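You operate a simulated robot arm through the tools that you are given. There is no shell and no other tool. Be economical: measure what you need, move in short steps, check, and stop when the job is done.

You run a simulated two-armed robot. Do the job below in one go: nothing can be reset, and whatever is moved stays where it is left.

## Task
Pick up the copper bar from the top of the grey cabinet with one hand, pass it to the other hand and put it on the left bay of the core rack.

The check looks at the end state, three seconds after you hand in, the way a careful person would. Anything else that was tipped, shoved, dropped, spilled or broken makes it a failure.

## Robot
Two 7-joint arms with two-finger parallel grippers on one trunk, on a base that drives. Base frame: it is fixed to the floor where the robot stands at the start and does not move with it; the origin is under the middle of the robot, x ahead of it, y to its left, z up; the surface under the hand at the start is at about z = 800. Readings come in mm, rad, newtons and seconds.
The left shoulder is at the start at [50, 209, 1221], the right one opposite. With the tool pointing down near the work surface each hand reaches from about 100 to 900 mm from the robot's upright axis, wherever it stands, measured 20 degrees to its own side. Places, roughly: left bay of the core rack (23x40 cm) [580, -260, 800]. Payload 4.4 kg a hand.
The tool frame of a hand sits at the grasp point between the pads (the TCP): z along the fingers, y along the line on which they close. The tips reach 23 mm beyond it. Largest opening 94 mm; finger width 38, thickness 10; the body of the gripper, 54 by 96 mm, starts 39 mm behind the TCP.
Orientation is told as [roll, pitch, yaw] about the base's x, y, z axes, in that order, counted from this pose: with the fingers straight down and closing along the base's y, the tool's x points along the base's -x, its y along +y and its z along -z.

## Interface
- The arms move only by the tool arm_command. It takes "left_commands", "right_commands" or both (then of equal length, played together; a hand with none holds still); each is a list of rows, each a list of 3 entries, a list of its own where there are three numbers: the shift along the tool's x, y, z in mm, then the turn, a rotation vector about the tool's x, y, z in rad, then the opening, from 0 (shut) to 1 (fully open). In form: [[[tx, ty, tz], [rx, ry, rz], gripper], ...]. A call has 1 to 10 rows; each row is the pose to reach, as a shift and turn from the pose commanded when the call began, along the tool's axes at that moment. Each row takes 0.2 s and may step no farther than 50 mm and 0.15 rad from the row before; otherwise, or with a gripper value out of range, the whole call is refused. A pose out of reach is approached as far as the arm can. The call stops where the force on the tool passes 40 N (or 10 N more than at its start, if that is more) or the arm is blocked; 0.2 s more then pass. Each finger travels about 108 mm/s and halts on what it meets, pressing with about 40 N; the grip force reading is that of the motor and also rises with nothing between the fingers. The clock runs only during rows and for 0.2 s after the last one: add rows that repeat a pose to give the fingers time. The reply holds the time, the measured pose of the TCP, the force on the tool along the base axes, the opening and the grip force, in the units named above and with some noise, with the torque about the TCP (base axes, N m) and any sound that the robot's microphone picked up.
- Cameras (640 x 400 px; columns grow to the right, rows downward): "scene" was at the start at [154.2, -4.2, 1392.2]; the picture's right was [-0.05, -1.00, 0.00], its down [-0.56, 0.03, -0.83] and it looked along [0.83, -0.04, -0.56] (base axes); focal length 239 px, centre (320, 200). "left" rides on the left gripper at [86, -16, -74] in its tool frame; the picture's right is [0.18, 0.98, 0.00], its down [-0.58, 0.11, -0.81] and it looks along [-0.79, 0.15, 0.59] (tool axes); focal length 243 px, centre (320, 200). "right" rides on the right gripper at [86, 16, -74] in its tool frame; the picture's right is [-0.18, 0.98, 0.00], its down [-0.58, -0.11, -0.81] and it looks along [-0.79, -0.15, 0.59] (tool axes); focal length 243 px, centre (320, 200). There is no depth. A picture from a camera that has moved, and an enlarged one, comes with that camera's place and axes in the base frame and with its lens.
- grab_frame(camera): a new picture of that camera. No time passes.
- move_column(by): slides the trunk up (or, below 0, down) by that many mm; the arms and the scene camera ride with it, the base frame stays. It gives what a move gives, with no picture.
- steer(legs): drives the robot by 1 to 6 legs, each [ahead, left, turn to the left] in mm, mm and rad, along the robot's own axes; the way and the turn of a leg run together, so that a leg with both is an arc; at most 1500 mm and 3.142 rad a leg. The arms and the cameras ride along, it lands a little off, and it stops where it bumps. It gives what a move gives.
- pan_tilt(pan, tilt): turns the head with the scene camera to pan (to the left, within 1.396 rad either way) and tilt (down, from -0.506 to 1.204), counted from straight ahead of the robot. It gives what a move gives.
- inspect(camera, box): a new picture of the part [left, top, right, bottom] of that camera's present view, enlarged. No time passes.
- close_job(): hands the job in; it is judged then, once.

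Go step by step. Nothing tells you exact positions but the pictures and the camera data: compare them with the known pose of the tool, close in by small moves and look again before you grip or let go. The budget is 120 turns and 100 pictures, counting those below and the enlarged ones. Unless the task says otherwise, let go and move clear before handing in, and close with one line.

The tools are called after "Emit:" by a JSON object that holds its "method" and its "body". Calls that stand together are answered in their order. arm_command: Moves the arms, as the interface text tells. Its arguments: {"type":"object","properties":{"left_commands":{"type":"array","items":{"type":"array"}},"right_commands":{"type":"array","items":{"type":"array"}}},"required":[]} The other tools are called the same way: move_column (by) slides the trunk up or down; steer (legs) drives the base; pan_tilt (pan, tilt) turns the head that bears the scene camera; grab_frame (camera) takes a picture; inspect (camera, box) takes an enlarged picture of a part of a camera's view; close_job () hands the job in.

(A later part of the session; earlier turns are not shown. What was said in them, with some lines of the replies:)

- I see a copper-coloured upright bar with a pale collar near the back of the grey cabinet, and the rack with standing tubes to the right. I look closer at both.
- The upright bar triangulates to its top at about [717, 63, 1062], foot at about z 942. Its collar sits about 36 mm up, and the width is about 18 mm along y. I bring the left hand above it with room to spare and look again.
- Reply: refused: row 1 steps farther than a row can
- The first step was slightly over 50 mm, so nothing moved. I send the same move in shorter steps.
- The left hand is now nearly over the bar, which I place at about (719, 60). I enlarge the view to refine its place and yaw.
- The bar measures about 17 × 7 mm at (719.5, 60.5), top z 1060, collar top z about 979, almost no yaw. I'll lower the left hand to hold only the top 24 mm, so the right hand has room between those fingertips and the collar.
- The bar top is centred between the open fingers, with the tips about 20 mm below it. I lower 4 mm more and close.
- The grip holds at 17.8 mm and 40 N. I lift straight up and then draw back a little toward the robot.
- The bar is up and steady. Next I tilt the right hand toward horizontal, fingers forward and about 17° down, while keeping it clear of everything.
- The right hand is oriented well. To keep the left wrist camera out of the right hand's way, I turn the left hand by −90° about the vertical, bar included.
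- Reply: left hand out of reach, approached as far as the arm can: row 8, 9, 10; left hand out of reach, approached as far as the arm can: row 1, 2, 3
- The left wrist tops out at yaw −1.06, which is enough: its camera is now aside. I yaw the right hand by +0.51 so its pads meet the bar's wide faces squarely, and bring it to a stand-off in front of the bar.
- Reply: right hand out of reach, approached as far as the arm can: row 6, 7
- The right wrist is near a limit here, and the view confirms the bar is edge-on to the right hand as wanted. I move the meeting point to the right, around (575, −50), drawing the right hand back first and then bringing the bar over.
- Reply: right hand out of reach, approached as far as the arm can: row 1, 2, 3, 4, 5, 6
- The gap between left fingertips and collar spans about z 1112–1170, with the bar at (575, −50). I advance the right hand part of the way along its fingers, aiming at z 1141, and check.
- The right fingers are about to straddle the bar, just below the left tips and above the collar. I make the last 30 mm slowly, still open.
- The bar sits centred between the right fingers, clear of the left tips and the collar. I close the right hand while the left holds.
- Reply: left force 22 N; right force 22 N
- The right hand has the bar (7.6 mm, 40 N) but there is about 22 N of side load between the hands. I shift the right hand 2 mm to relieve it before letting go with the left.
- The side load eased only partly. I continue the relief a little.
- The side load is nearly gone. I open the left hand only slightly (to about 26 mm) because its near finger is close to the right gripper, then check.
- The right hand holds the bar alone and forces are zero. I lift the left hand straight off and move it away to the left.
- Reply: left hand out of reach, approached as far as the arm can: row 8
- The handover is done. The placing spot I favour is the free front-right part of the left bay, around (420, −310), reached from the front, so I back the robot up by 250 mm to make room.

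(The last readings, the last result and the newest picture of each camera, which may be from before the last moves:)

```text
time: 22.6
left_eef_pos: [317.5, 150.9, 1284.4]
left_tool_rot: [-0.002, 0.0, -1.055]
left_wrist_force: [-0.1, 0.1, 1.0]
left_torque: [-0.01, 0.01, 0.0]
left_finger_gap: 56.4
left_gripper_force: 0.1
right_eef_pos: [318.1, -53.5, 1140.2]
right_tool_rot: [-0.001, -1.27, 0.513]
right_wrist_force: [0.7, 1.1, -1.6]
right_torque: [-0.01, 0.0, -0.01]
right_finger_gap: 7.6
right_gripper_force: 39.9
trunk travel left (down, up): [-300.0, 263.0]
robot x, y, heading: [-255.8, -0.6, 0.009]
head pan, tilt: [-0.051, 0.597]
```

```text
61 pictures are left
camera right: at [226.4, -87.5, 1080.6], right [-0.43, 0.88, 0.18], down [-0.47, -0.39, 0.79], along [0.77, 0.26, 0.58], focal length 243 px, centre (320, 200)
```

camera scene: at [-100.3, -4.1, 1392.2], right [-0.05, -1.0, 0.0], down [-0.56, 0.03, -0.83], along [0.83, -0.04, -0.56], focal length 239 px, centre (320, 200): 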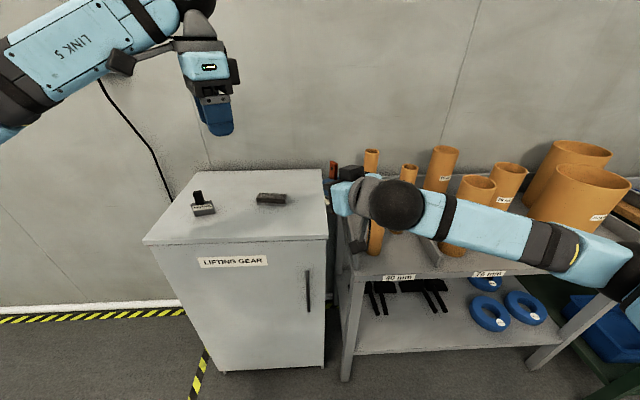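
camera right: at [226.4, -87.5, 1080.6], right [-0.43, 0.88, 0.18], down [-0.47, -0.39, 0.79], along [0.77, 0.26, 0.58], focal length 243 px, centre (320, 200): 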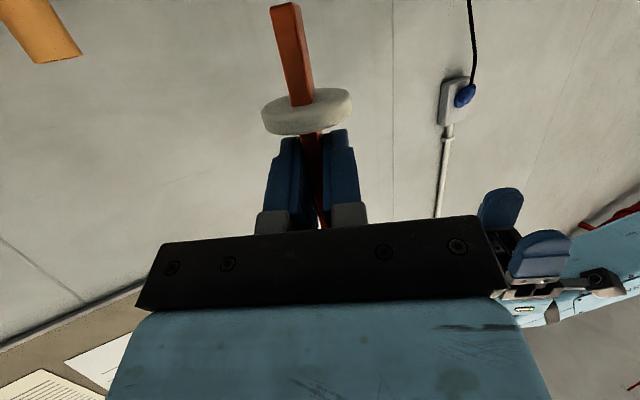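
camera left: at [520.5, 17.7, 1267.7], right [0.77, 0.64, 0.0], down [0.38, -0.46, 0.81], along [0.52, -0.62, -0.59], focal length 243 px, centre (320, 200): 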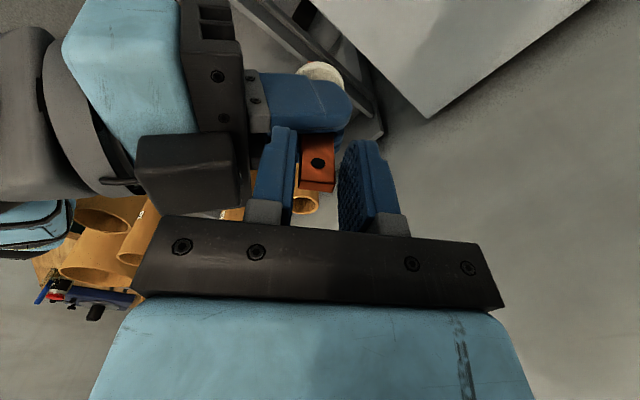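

The right hand carries the bar well. I swing it to the right in front of the rack to about (330, −310) and turn its yaw back to zero, staying high and short of the rack's front edge.

Emit:
{"method": "arm_command", "body": {"right_commands": [[[5, -33, -16], [0.07, 0, 0.022], 0], [[10, -66, -32], [0.14, 0, 0.044], 0], [[15, -98, -47], [0.21, 0, 0.065], 0], [[19, -131, -63], [0.28, 0, 0.087], 0], [[24, -164, -79], [0.35, 0, 0.109], 0], [[29, -196, -94], [0.42, 0, 0.13], 0], [[34, -229, -110], [0.49, 0, 0.152], 0], [[34, -229, -110], [0.49, 0, 0.152], 0]]}}

Emit:
{"method": "grab_frame", "body": {"camera": "scene"}}

Emit:
{"method": "grab_frame", "body": {"camera": "right"}}

```text
time: 24.4
left_eef_pos: [317.0, 151.5, 1285.2]
left_tool_rot: [0.0, -0.001, -1.057]
left_wrist_force: [-0.2, -0.2, 0.4]
left_torque: [-0.02, -0.03, 0.0]
left_finger_gap: 56.2
left_gripper_force: 0.1
right_eef_pos: [329.8, -330.0, 1143.4]
right_tool_rot: [0.003, -1.266, -0.004]
right_wrist_force: [-0.1, 0.4, -1.4]
right_torque: [0.01, -0.01, -0.01]
right_finger_gap: 7.4
right_gripper_force: 40.1
right hand out of reach, approached as far as the arm can: row 1, 2, 3, 4, 5, 6, 7, 8
trunk travel left (down, up): [-300.0, 263.0]
robot x, y, heading: [-253.4, -1.5, 0.001]
head pan, tilt: [-0.051, 0.597]
```

```text
60 pictures are left
camera scene: at [-100.5, -4.4, 1392.2], right [-0.05, -1.0, 0.0], down [-0.56, 0.03, -0.83], along [0.83, -0.04, -0.56], focal length 239 px, centre (320, 200)
```

scene: 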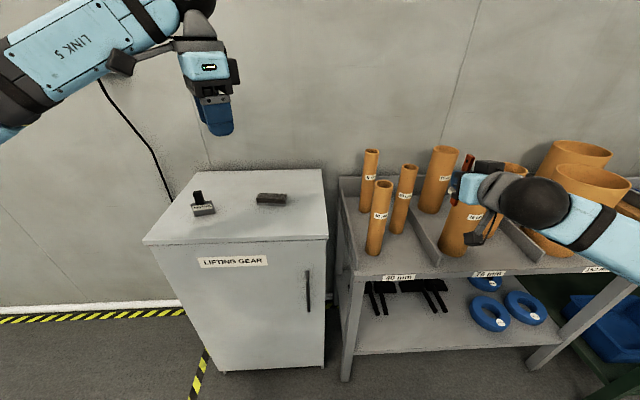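

```text
59 pictures are left
camera right: at [232.5, -315.4, 1083.5], right [0.05, 0.98, 0.18], down [-0.59, -0.11, 0.8], along [0.8, -0.15, 0.58], focal length 243 px, centre (320, 200)
```

right: 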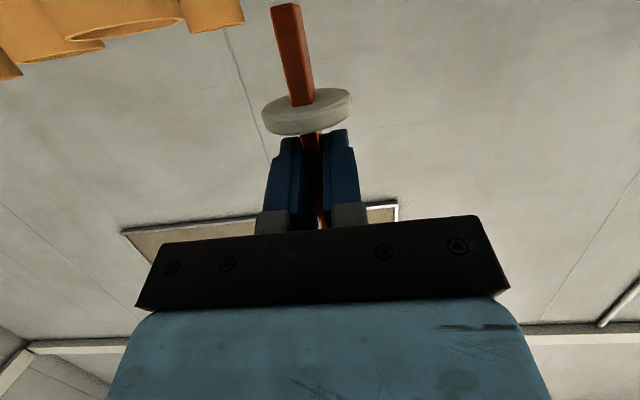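

The left bay is now in clear view. I enlarge it to fix the tubes, the edges and the free area.

Emit:
{"method": "inspect", "body": {"camera": "scene", "box": [325, 140, 485, 290]}}

```text
2.67 times, centred on (405, 215) of scene
camera zoom: at [-100.5, -4.4, 1392.2], right [-0.05, -1.0, 0.0], down [-0.56, 0.03, -0.83], along [0.83, -0.04, -0.56], focal length 636 px, centre (93, 160)
```

zoom: 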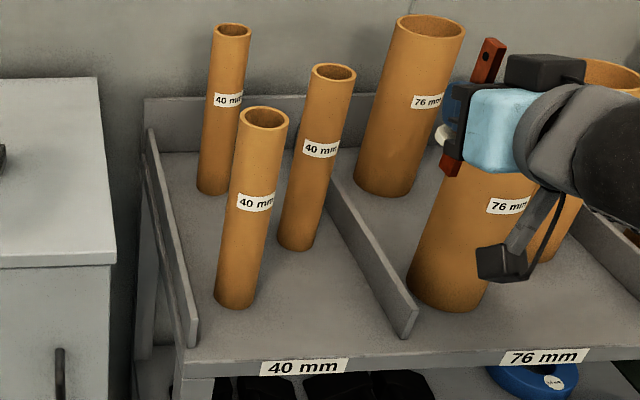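

The bay spans about x 380–780, y −145…−390. The tubes stand at (454, −211), (556, −322) and (690, −233), and the front edge is at x ≈ 369, so (415, −305) is free. The bar hangs vertical with its foot 66 mm below the right TCP. I move over that spot, still high.

Emit:
{"method": "arm_command", "body": {"right_commands": [[[17, 6, 28], [0, 0, 0], 0], [[35, 12, 55], [0, 0, 0], 0], [[52, 18, 83], [0, 0, 0], 0], [[70, 25, 111], [0, 0, 0], 0], [[70, 25, 111], [0, 0, 0], 0]]}}

Emit:
{"method": "grab_frame", "body": {"camera": "scene"}}

```text
time: 25.6
left_eef_pos: [318.1, 150.6, 1285.1]
left_tool_rot: [0.0, -0.001, -1.055]
left_wrist_force: [0.3, -0.1, -0.4]
left_torque: [-0.02, 0.02, -0.01]
left_finger_gap: 56.3
left_gripper_force: 0.1
right_eef_pos: [354.9, -365.9, 1100.9]
right_tool_rot: [0.008, -1.284, 0.027]
right_wrist_force: [-0.2, 0.4, -1.7]
right_torque: [-0.04, 0.01, 0.0]
right_finger_gap: 7.4
right_gripper_force: 40.4
right hand out of reach, approached as far as the arm can: row 1, 2, 3, 4, 5
trunk travel left (down, up): [-300.0, 263.0]
robot x, y, heading: [-258.4, -5.7, 0.002]
head pan, tilt: [-0.051, 0.597]
```

```text
57 pictures are left
camera scene: at [-100.3, -4.0, 1392.2], right [-0.05, -1.0, 0.0], down [-0.56, 0.03, -0.83], along [0.83, -0.04, -0.56], focal length 239 px, centre (320, 200)
```

scene: 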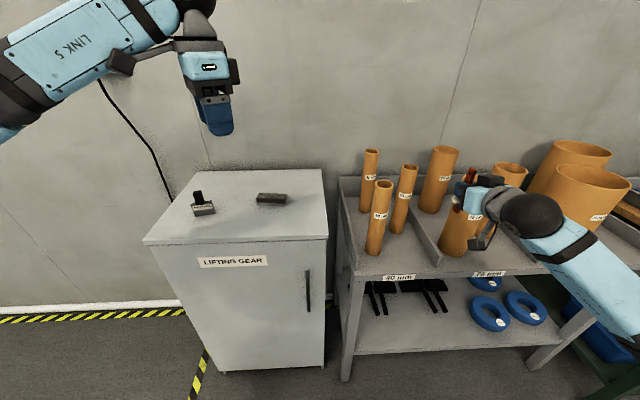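

The right arm is running against a joint limit here and drifting right. I'll return it to the pose relative to the robot where it moved freely, and raise the left hand, then use the trunk and base for the approach.

Emit:
{"method": "arm_command", "body": {"right_commands": [[[-11, 21, -27], [0, 0, 0], 0], [[-23, 42, -53], [0, 0, 0], 0], [[-34, 64, -80], [0, 0, 0], 0], [[-46, 85, -106], [0, 0, 0], 0], [[-57, 106, -133], [0, 0, 0], 0], [[-57, 106, -133], [0, 0, 0], 0]], "left_commands": [[[0, 0, -30], [0, 0, 0], 0.6], [[0, 0, -60], [0, 0, 0], 0.6], [[0, 0, -90], [0, 0, 0], 0.6], [[0, 0, -120], [0, 0, 0], 0.6], [[0, 0, -150], [0, 0, 0], 0.6], [[0, 0, -150], [0, 0, 0], 0.6]]}}

Emit:
{"method": "grab_frame", "body": {"camera": "scene"}}

```text
time: 27.0
left_eef_pos: [285.9, 130.6, 1417.2]
left_tool_rot: [0.0, -0.001, -1.052]
left_wrist_force: [-0.2, -1.3, -0.7]
left_torque: [0.03, 0.0, 0.0]
left_finger_gap: 56.5
left_gripper_force: 0.0
left hand out of reach, approached as far as the arm can: row 2, 3, 4, 5, 6
right_eef_pos: [247.3, -256.6, 1190.8]
right_tool_rot: [0.004, -1.269, -0.004]
right_wrist_force: [-0.3, 0.1, -1.7]
right_torque: [0.02, 0.01, 0.0]
right_finger_gap: 7.5
right_gripper_force: 40.4
right hand out of reach, approached as far as the arm can: row 1, 2, 3
trunk travel left (down, up): [-300.0, 263.0]
robot x, y, heading: [-256.3, 1.8, 0.0]
head pan, tilt: [-0.051, 0.597]
```

```text
56 pictures are left
camera scene: at [-99.4, -5.9, 1392.0], right [-0.05, -1.0, 0.0], down [-0.56, 0.03, -0.83], along [0.83, -0.04, -0.56], focal length 239 px, centre (320, 200)
```

scene: 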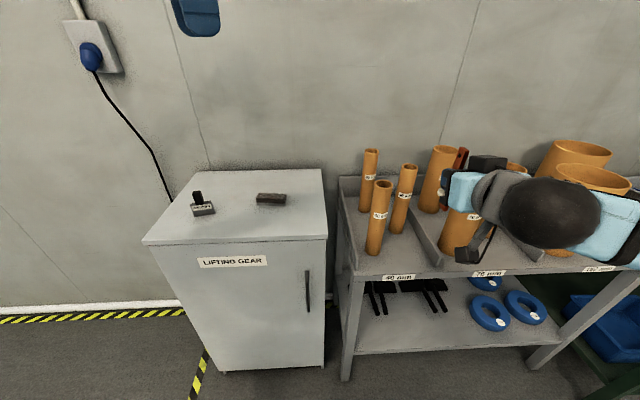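

The right arm is free of limits again with the bar upright. I test a 35 mm descent of the arm here, in front of the rack, so that the trunk can do the rest.

Emit:
{"method": "arm_command", "body": {"right_commands": [[[17, 0, 5], [0, 0, 0], 0], [[33.4, 0, 10.4], [0, 0, 0], 0], [[33.4, 0, 10.4], [0, 0, 0], 0]]}}

```text
time: 27.8
left_eef_pos: [285.8, 132.6, 1417.3]
left_tool_rot: [-0.001, -0.004, -1.051]
left_wrist_force: [0.3, -0.8, -0.7]
left_torque: [-0.01, -0.01, -0.03]
left_finger_gap: 56.3
left_gripper_force: 0.0
right_eef_pos: [247.1, -254.0, 1173.5]
right_tool_rot: [0.0, -1.269, -0.001]
right_wrist_force: [0.0, 0.3, -1.9]
right_torque: [0.04, -0.01, 0.04]
right_finger_gap: 7.8
right_gripper_force: 39.7
right hand out of reach, approached as far as the arm can: row 2, 3
trunk travel left (down, up): [-300.0, 263.0]
robot x, y, heading: [-259.2, 0.4, 0.003]
head pan, tilt: [-0.051, 0.597]
```

The limit appears at about z 1173 here; farther to the right it allowed lower heights. I shift the arm right and slightly forward and down, in front of the rack.

Emit:
{"method": "arm_command", "body": {"right_commands": [[[0, -27, 10], [0, 0, 0], 0], [[0, -54, 20], [0, 0, 0], 0], [[2, -80, 36], [0, 0, 0], 0], [[4, -100, 53], [0, 0, 0], 0], [[4, -100, 53], [0, 0, 0], 0]]}}

```text
time: 29.0
left_eef_pos: [285.5, 133.8, 1417.1]
left_tool_rot: [0.0, -0.002, -1.05]
left_wrist_force: [0.5, -0.2, -0.1]
left_torque: [0.04, -0.01, 0.01]
left_finger_gap: 56.3
left_gripper_force: 0.1
right_eef_pos: [299.3, -356.0, 1154.2]
right_tool_rot: [-0.001, -1.271, 0.0]
right_wrist_force: [0.2, -0.5, -2.6]
right_torque: [0.0, 0.01, 0.0]
right_finger_gap: 7.7
right_gripper_force: 39.8
trunk travel left (down, up): [-300.0, 263.0]
robot x, y, heading: [-252.9, 1.7, 0.003]
head pan, tilt: [-0.051, 0.597]
```

This pose at (299, −356, 1154) is free of limits. Before lowering the trunk I look to the right to see what lies under the right elbow.

Emit:
{"method": "pan_tilt", "body": {"pan": -0.9, "tilt": 0.75}}

Emit:
{"method": "grab_frame", "body": {"camera": "scene"}}

```text
time: 30.2
left_eef_pos: [284.9, 132.0, 1417.0]
left_tool_rot: [0.0, -0.001, -1.051]
left_wrist_force: [-0.5, 1.0, -0.5]
left_torque: [-0.02, 0.02, -0.08]
left_finger_gap: 56.4
left_gripper_force: 0.0
right_eef_pos: [299.1, -355.7, 1154.2]
right_tool_rot: [0.0, -1.27, -0.004]
right_wrist_force: [-0.1, -0.4, -2.0]
right_torque: [-0.01, 0.04, -0.01]
right_finger_gap: 7.3
right_gripper_force: 39.7
trunk travel left (down, up): [-300.0, 263.0]
robot x, y, heading: [-252.9, -1.8, 0.003]
head pan, tilt: [-0.901, 0.75]
```

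```text
55 pictures are left
camera scene: at [-136.6, -64.7, 1379.1], right [-0.78, -0.62, 0.0], down [-0.43, 0.53, -0.73], along [0.46, -0.57, -0.68], focal length 239 px, centre (320, 200)
```

scene: 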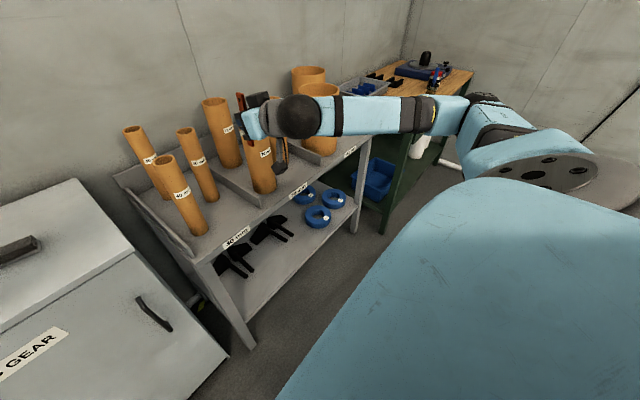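

The forearm and elbow hover over open floor in front of the rack, with the bench well beyond. I lower the trunk by 250 mm.

Emit:
{"method": "move_column", "body": {"by": -250}}

Emit:
{"method": "pan_tilt", "body": {"pan": -0.45, "tilt": 0.6}}

Emit:
{"method": "grab_frame", "body": {"camera": "scene"}}

```text
time: 32.8
left_eef_pos: [285.8, 131.6, 1165.9]
left_tool_rot: [-0.001, -0.003, -1.051]
left_wrist_force: [0.2, -1.0, -1.5]
left_torque: [0.01, 0.0, 0.02]
left_finger_gap: 56.3
left_gripper_force: 0.0
right_eef_pos: [298.1, -355.6, 904.3]
right_tool_rot: [0.001, -1.27, -0.001]
right_wrist_force: [0.3, -0.1, -1.9]
right_torque: [0.0, 0.01, -0.01]
right_finger_gap: 7.6
right_gripper_force: 40.0
trunk travel left (down, up): [-50.0, 513.0]
robot x, y, heading: [-250.6, 0.1, 0.002]
head pan, tilt: [-0.901, 0.75]
```

```text
time: 33.7
left_eef_pos: [286.2, 132.5, 1166.7]
left_tool_rot: [-0.001, -0.001, -1.049]
left_wrist_force: [-0.4, 0.4, -0.7]
left_torque: [0.02, -0.02, 0.0]
left_finger_gap: 56.2
left_gripper_force: 0.0
right_eef_pos: [299.1, -355.0, 903.5]
right_tool_rot: [0.001, -1.272, -0.001]
right_wrist_force: [-0.2, 0.4, -1.9]
right_torque: [0.01, 0.06, 0.02]
right_finger_gap: 7.6
right_gripper_force: 39.8
trunk travel left (down, up): [-50.0, 513.0]
robot x, y, heading: [-257.0, -3.4, 0.003]
head pan, tilt: [-0.45, 0.6]
```

```text
54 pictures are left
camera scene: at [-108.8, -38.3, 1141.9], right [-0.43, -0.9, 0.0], down [-0.51, 0.25, -0.82], along [0.74, -0.36, -0.57], focal length 239 px, centre (320, 200)
```

scene: 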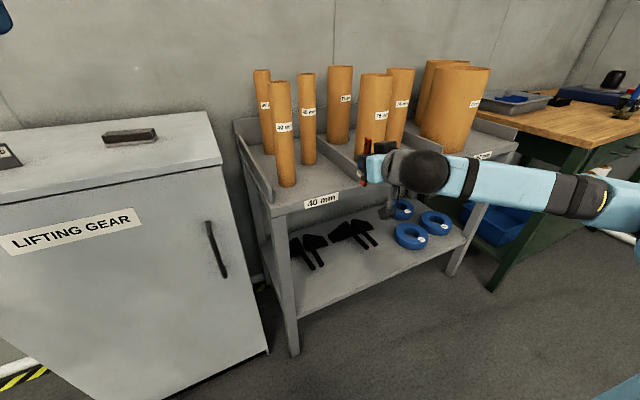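

Foot of the bar is now about 38 mm above shelf level, in front of the rack. I drive 50 mm left and 70 mm ahead, then check.

Emit:
{"method": "steer", "body": {"legs": [[0, 50, 0], [70, 0, 0]]}}

Emit:
{"method": "grab_frame", "body": {"camera": "scene"}}

Emit:
{"method": "grab_frame", "body": {"camera": "right"}}

```text
time: 35.4
left_eef_pos: [357.4, 181.9, 1166.6]
left_tool_rot: [-0.002, -0.004, -1.053]
left_wrist_force: [0.0, -0.1, 0.3]
left_torque: [-0.01, 0.0, 0.02]
left_finger_gap: 56.3
left_gripper_force: 0.0
right_eef_pos: [368.7, -307.2, 902.6]
right_tool_rot: [-0.002, -1.269, -0.001]
right_wrist_force: [0.2, -0.2, -1.7]
right_torque: [0.01, 0.0, 0.02]
right_finger_gap: 8.0
right_gripper_force: 39.3
trunk travel left (down, up): [-50.0, 513.0]
robot x, y, heading: [-182.1, 52.7, -0.001]
head pan, tilt: [-0.45, 0.6]
```

```text
53 pictures are left
camera scene: at [-38.2, 11.2, 1141.8], right [-0.43, -0.9, 0.0], down [-0.51, 0.25, -0.82], along [0.74, -0.36, -0.57], focal length 239 px, centre (320, 200)
```

scene: 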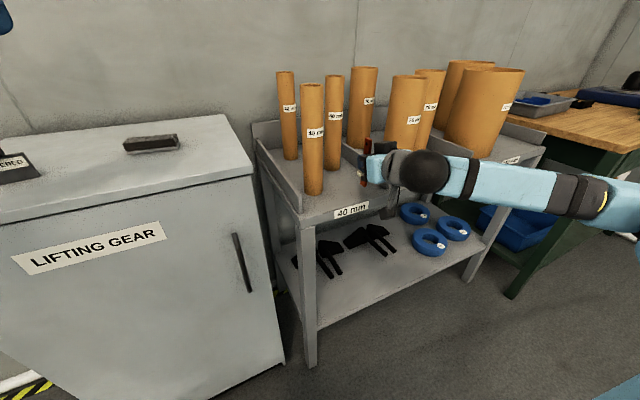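

```text
52 pictures are left
camera right: at [272.5, -290.5, 843.4], right [0.06, 0.98, 0.18], down [-0.6, -0.11, 0.79], along [0.8, -0.15, 0.58], focal length 243 px, centre (320, 200)
```

right: 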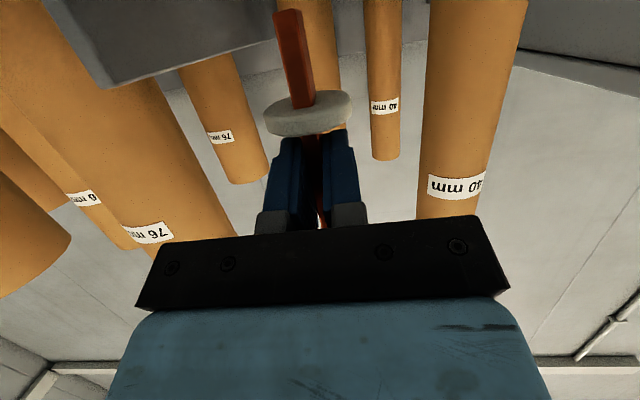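

The bar is just at the front edge, with clear space ahead between the front tube and the divider. I check the clearance of the wrist camera to the shelf edge.

Emit:
{"method": "inspect", "body": {"camera": "scene", "box": [280, 110, 440, 230]}}

```text
3.33 times, centred on (360, 170) of scene
camera zoom: at [-38.2, 11.2, 1141.8], right [-0.43, -0.9, 0.0], down [-0.51, 0.25, -0.82], along [0.74, -0.36, -0.57], focal length 796 px, centre (187, 300)
```

zoom: 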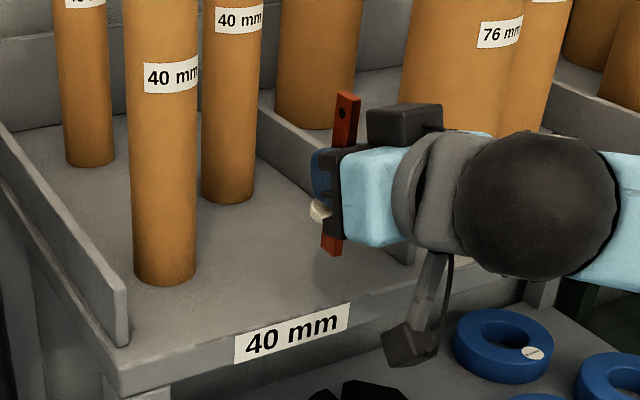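

The camera box sits about 96 mm behind the bar, so with the bar at x ≈ 417 it still clears the shelf edge (x ≈ 360). I drive 48 mm further ahead.

Emit:
{"method": "steer", "body": {"legs": [[48, 0, 0]]}}

Emit:
{"method": "inspect", "body": {"camera": "scene", "box": [280, 110, 440, 230]}}

```text
time: 36.3
left_eef_pos: [405.1, 180.9, 1166.1]
left_tool_rot: [-0.003, -0.002, -1.053]
left_wrist_force: [0.2, 0.0, 0.0]
left_torque: [0.05, 0.03, -0.01]
left_finger_gap: 56.8
left_gripper_force: 0.0
right_eef_pos: [417.1, -307.5, 904.6]
right_tool_rot: [0.0, -1.269, -0.002]
right_wrist_force: [0.4, 1.0, -2.1]
right_torque: [-0.01, -0.03, 0.01]
right_finger_gap: 7.5
right_gripper_force: 40.1
trunk travel left (down, up): [-50.0, 513.0]
robot x, y, heading: [-139.6, 48.1, 0.001]
head pan, tilt: [-0.45, 0.6]
```

```text
3.33 times, centred on (360, 170) of scene
camera zoom: at [9.7, 11.3, 1141.8], right [-0.43, -0.9, 0.0], down [-0.51, 0.25, -0.82], along [0.74, -0.36, -0.57], focal length 796 px, centre (187, 300)
```

zoom: 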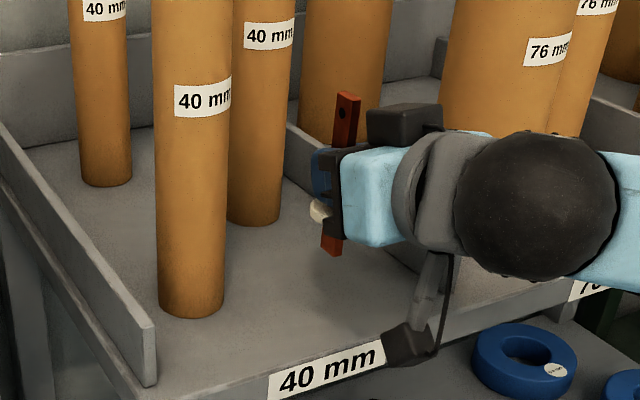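

Everything still clears. I lower the trunk by 30 mm and look closely at the remaining gap under the bar's foot.

Emit:
{"method": "move_column", "body": {"by": -30}}

Emit:
{"method": "inspect", "body": {"camera": "scene", "box": [310, 130, 406, 220]}}

Emit:
{"method": "grab_frame", "body": {"camera": "right"}}

```text
time: 37.1
left_eef_pos: [404.0, 181.4, 1136.9]
left_tool_rot: [0.0, -0.001, -1.053]
left_wrist_force: [-0.7, 0.5, 0.0]
left_torque: [0.01, -0.01, 0.02]
left_finger_gap: 56.5
left_gripper_force: 0.0
right_eef_pos: [415.4, -306.8, 874.5]
right_tool_rot: [0.001, -1.27, 0.0]
right_wrist_force: [-0.3, 0.3, -1.4]
right_torque: [0.0, 0.0, -0.03]
right_finger_gap: 7.8
right_gripper_force: 39.9
trunk travel left (down, up): [-20.0, 543.0]
robot x, y, heading: [-136.3, 45.5, 0.002]
head pan, tilt: [-0.45, 0.6]
```

```text
4.44 times, centred on (358, 175) of scene
camera zoom: at [8.7, 11.3, 1112.0], right [-0.43, -0.9, 0.0], down [-0.51, 0.25, -0.83], along [0.74, -0.36, -0.56], focal length 1061 px, centre (151, 311)
```

zoom: 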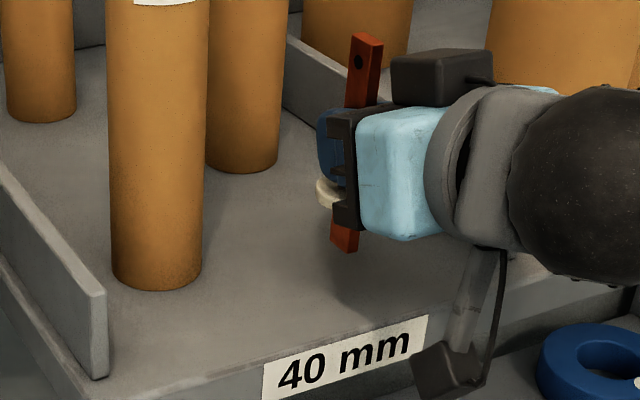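

```text
48 pictures are left
camera right: at [319.6, -290.4, 814.0], right [0.06, 0.98, 0.18], down [-0.6, -0.11, 0.79], along [0.8, -0.15, 0.58], focal length 243 px, centre (320, 200)
```

right: 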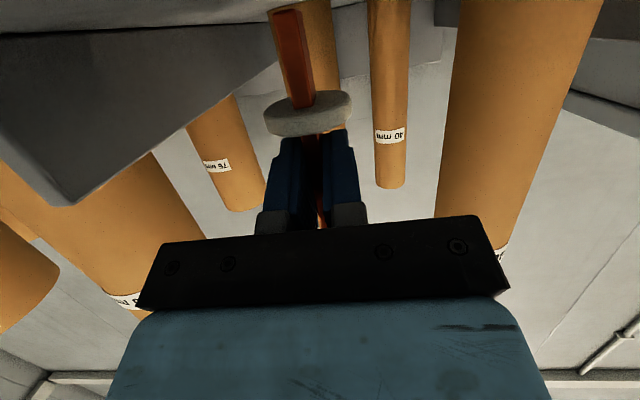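

The foot should be about 8 mm above the shelf, the bar vertical. I lower in small steps watching the force.

Emit:
{"method": "move_column", "body": {"by": -5}}

Emit:
{"method": "move_column", "body": {"by": -2}}

Emit:
{"method": "inspect", "body": {"camera": "scene", "box": [330, 150, 378, 195]}}

```text
time: 37.6
left_eef_pos: [403.6, 182.3, 1130.9]
left_tool_rot: [0.001, -0.002, -1.054]
left_wrist_force: [-0.7, -0.7, -0.2]
left_torque: [0.03, 0.01, -0.03]
left_finger_gap: 56.3
left_gripper_force: 0.0
right_eef_pos: [416.2, -305.9, 868.3]
right_tool_rot: [0.0, -1.269, -0.001]
right_wrist_force: [0.4, 0.6, -1.1]
right_torque: [-0.02, 0.04, 0.01]
right_finger_gap: 7.6
right_gripper_force: 39.8
trunk travel left (down, up): [-15.0, 548.0]
robot x, y, heading: [-133.9, 50.1, -0.001]
head pan, tilt: [-0.45, 0.6]
```

```text
time: 38.1
left_eef_pos: [403.7, 181.1, 1129.8]
left_tool_rot: [-0.002, 0.001, -1.053]
left_wrist_force: [-0.3, -0.6, 0.5]
left_torque: [-0.02, 0.02, 0.01]
left_finger_gap: 56.4
left_gripper_force: 0.0
right_eef_pos: [415.3, -306.5, 867.0]
right_tool_rot: [0.0, -1.271, -0.001]
right_wrist_force: [-1.0, 1.0, -1.2]
right_torque: [-0.02, 0.02, -0.01]
right_finger_gap: 7.8
right_gripper_force: 40.0
trunk travel left (down, up): [-13.0, 550.0]
robot x, y, heading: [-136.5, 51.4, 0.008]
head pan, tilt: [-0.45, 0.6]
```

```text
8.89 times, centred on (354, 172) of scene
camera zoom: at [8.9, 11.3, 1104.9], right [-0.43, -0.9, 0.0], down [-0.51, 0.25, -0.83], along [0.74, -0.36, -0.56], focal length 2122 px, centre (18, 444)
```

zoom: 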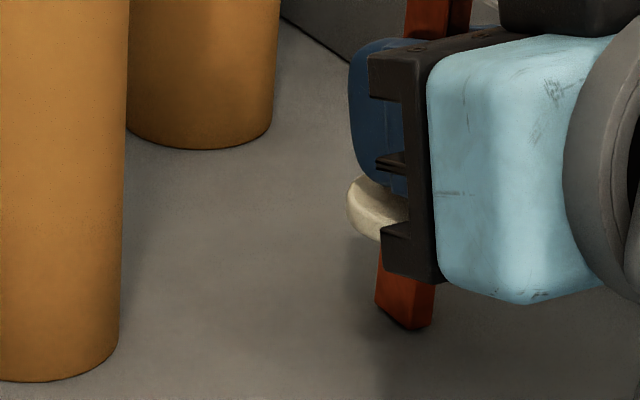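

There is no contact yet. I continue in 1.5 mm steps.

Emit:
{"method": "move_column", "body": {"by": -1.5}}

Emit:
{"method": "move_column", "body": {"by": -1.5}}

```text
time: 38.7
left_eef_pos: [402.5, 181.9, 1127.6]
left_tool_rot: [-0.001, -0.003, -1.053]
left_wrist_force: [0.2, 0.1, -0.2]
left_torque: [0.02, 0.01, 0.01]
left_finger_gap: 56.4
left_gripper_force: 0.0
right_eef_pos: [416.7, -306.8, 866.3]
right_tool_rot: [-0.002, -1.271, -0.002]
right_wrist_force: [0.6, -0.4, -0.6]
right_torque: [0.0, 0.0, 0.0]
right_finger_gap: 7.8
right_gripper_force: 40.1
trunk travel left (down, up): [-12.0, 552.0]
robot x, y, heading: [-134.1, 51.8, -0.0]
head pan, tilt: [-0.45, 0.6]
```

```text
time: 39.2
left_eef_pos: [402.9, 181.0, 1126.9]
left_tool_rot: [0.001, -0.002, -1.052]
left_wrist_force: [-0.9, 0.2, 0.5]
left_torque: [-0.03, -0.01, 0.04]
left_finger_gap: 56.7
left_gripper_force: 0.0
right_eef_pos: [414.6, -306.0, 866.1]
right_tool_rot: [-0.002, -1.273, 0.0]
right_wrist_force: [1.3, -1.5, 7.4]
right_torque: [-0.08, -0.12, 0.0]
right_finger_gap: 7.6
right_gripper_force: 40.4
trunk travel left (down, up): [-10.0, 553.0]
robot x, y, heading: [-135.8, 49.1, 0.001]
head pan, tilt: [-0.45, 0.6]
```

The foot is on the shelf (about +9 N upward). I open the right hand a little and check that the bar stands.

Emit:
{"method": "arm_command", "body": {"right_commands": [[[0, 0, 0], [0, 0, 0], 0.12], [[0, 0, 0], [0, 0, 0], 0.2], [[0, 0, 0], [0, 0, 0], 0.3], [[0, 0, 0], [0, 0, 0], 0.3]]}}

Emit:
{"method": "grab_frame", "body": {"camera": "right"}}

Emit:
{"method": "inspect", "body": {"camera": "scene", "box": [310, 120, 406, 210]}}

```text
time: 40.2
left_eef_pos: [403.2, 180.6, 1125.4]
left_tool_rot: [0.0, -0.003, -1.053]
left_wrist_force: [-0.5, 0.8, 0.2]
left_torque: [0.03, 0.02, 0.0]
left_finger_gap: 56.4
left_gripper_force: 0.0
right_eef_pos: [415.4, -306.4, 864.8]
right_tool_rot: [0.001, -1.271, -0.001]
right_wrist_force: [0.1, -0.1, -0.3]
right_torque: [0.02, 0.01, -0.02]
right_finger_gap: 28.2
right_gripper_force: 0.1
trunk travel left (down, up): [-10.0, 553.0]
robot x, y, heading: [-140.7, 46.4, 0.001]
head pan, tilt: [-0.45, 0.6]
```

```text
46 pictures are left
camera right: at [319.7, -290.4, 804.0], right [0.06, 0.98, 0.18], down [-0.6, -0.11, 0.79], along [0.8, -0.15, 0.58], focal length 243 px, centre (320, 200)
```

right: 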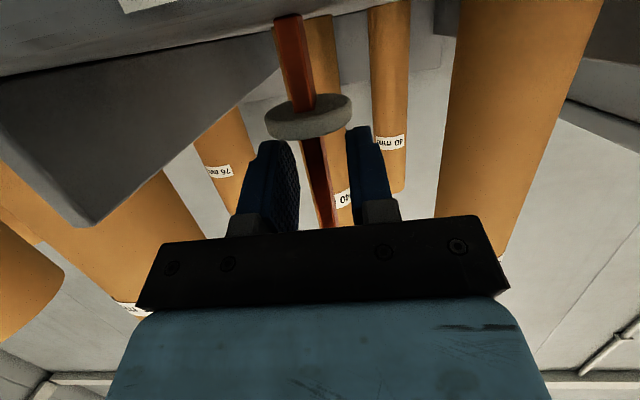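

```text
4.44 times, centred on (358, 165) of scene
camera zoom: at [8.8, 11.3, 1102.0], right [-0.43, -0.9, 0.0], down [-0.51, 0.25, -0.83], along [0.74, -0.36, -0.56], focal length 1061 px, centre (151, 356)
```

zoom: 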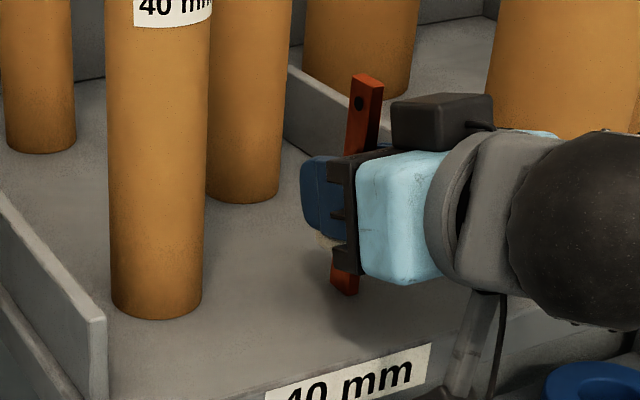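

The bar stands on its own, free between the fingers. I open a bit more and then back the robot straight out.

Emit:
{"method": "arm_command", "body": {"right_commands": [[[0, 0, 0], [0, 0, 0], 0.45], [[0, 0, 0], [0, 0, 0], 0.45]]}}

Emit:
{"method": "steer", "body": {"legs": [[-60, 0, 0], [-140, 0, 0]]}}

Emit:
{"method": "grab_frame", "body": {"camera": "scene"}}

Emit:
{"method": "grab_frame", "body": {"camera": "right"}}

```text
time: 40.8
left_eef_pos: [402.9, 181.2, 1126.8]
left_tool_rot: [-0.002, -0.002, -1.053]
left_wrist_force: [0.1, 0.1, 0.2]
left_torque: [-0.01, -0.03, 0.02]
left_finger_gap: 56.2
left_gripper_force: 0.2
right_eef_pos: [415.9, -306.7, 865.0]
right_tool_rot: [0.001, -1.271, -0.002]
right_wrist_force: [0.2, -0.6, 0.2]
right_torque: [0.02, 0.03, 0.0]
right_finger_gap: 42.4
right_gripper_force: 0.0
trunk travel left (down, up): [-10.0, 553.0]
robot x, y, heading: [-133.7, 47.3, 0.001]
head pan, tilt: [-0.45, 0.6]
```

```text
time: 42.6
left_eef_pos: [206.1, 182.7, 1126.8]
left_tool_rot: [0.0, -0.001, -1.05]
left_wrist_force: [-0.1, -0.4, 0.7]
left_torque: [0.04, 0.02, -0.02]
left_finger_gap: 56.4
left_gripper_force: 0.1
right_eef_pos: [218.5, -306.1, 864.4]
right_tool_rot: [0.001, -1.27, 0.001]
right_wrist_force: [-0.1, 0.0, -0.7]
right_torque: [0.0, 0.04, -0.02]
right_finger_gap: 42.2
right_gripper_force: 0.0
trunk travel left (down, up): [-10.0, 553.0]
robot x, y, heading: [-331.7, 48.5, 0.005]
head pan, tilt: [-0.45, 0.6]
```

```text
44 pictures are left
camera scene: at [-188.4, 11.1, 1102.1], right [-0.43, -0.9, 0.0], down [-0.51, 0.24, -0.83], along [0.74, -0.36, -0.56], focal length 239 px, centre (320, 200)
```

scene: 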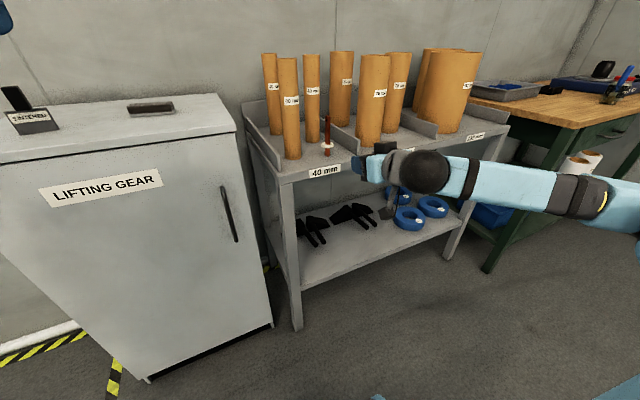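

```text
43 pictures are left
camera right: at [123.0, -290.3, 804.3], right [0.05, 0.98, 0.18], down [-0.6, -0.11, 0.79], along [0.8, -0.15, 0.58], focal length 243 px, centre (320, 200)
```

right: 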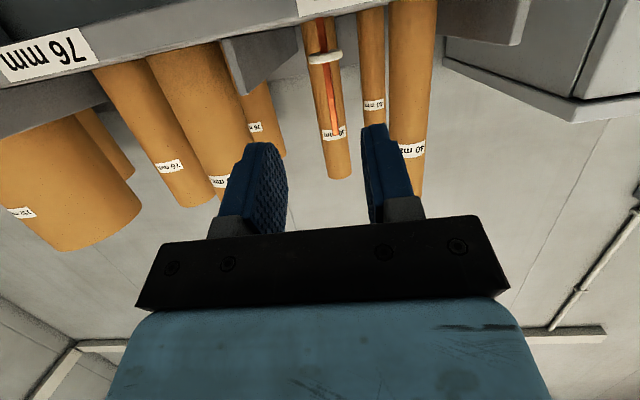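

The robot is clear and the bar looks upright in the left bay, with all tubes standing. One closer look before handing in.

Emit:
{"method": "inspect", "body": {"camera": "scene", "box": [240, 80, 400, 190]}}

```text
3.64 times, centred on (320, 135) of scene
camera zoom: at [-188.4, 11.1, 1102.1], right [-0.43, -0.9, 0.0], down [-0.51, 0.24, -0.83], along [0.74, -0.36, -0.56], focal length 868 px, centre (320, 436)
```

zoom: 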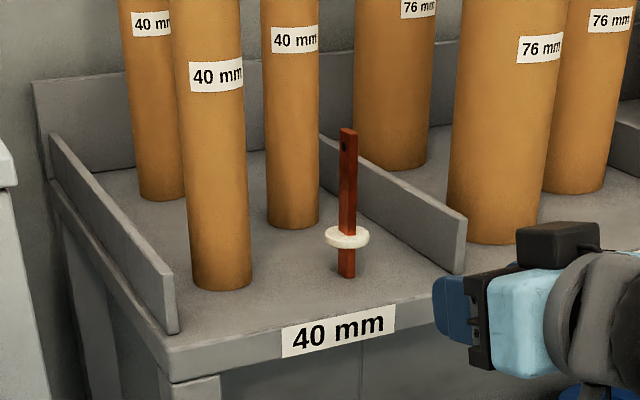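

The bar stands upright and free inside the left bay, nothing else has moved, and both hands are clear, so I hand in.

Emit:
{"method": "close_job", "body": {}}

```text
The job is handed in.
```

The copper bar went from the left hand to the right hand and now stands upright in the left bay of the core rack; I saw nothing else moved or tipped, and both hands are clear.
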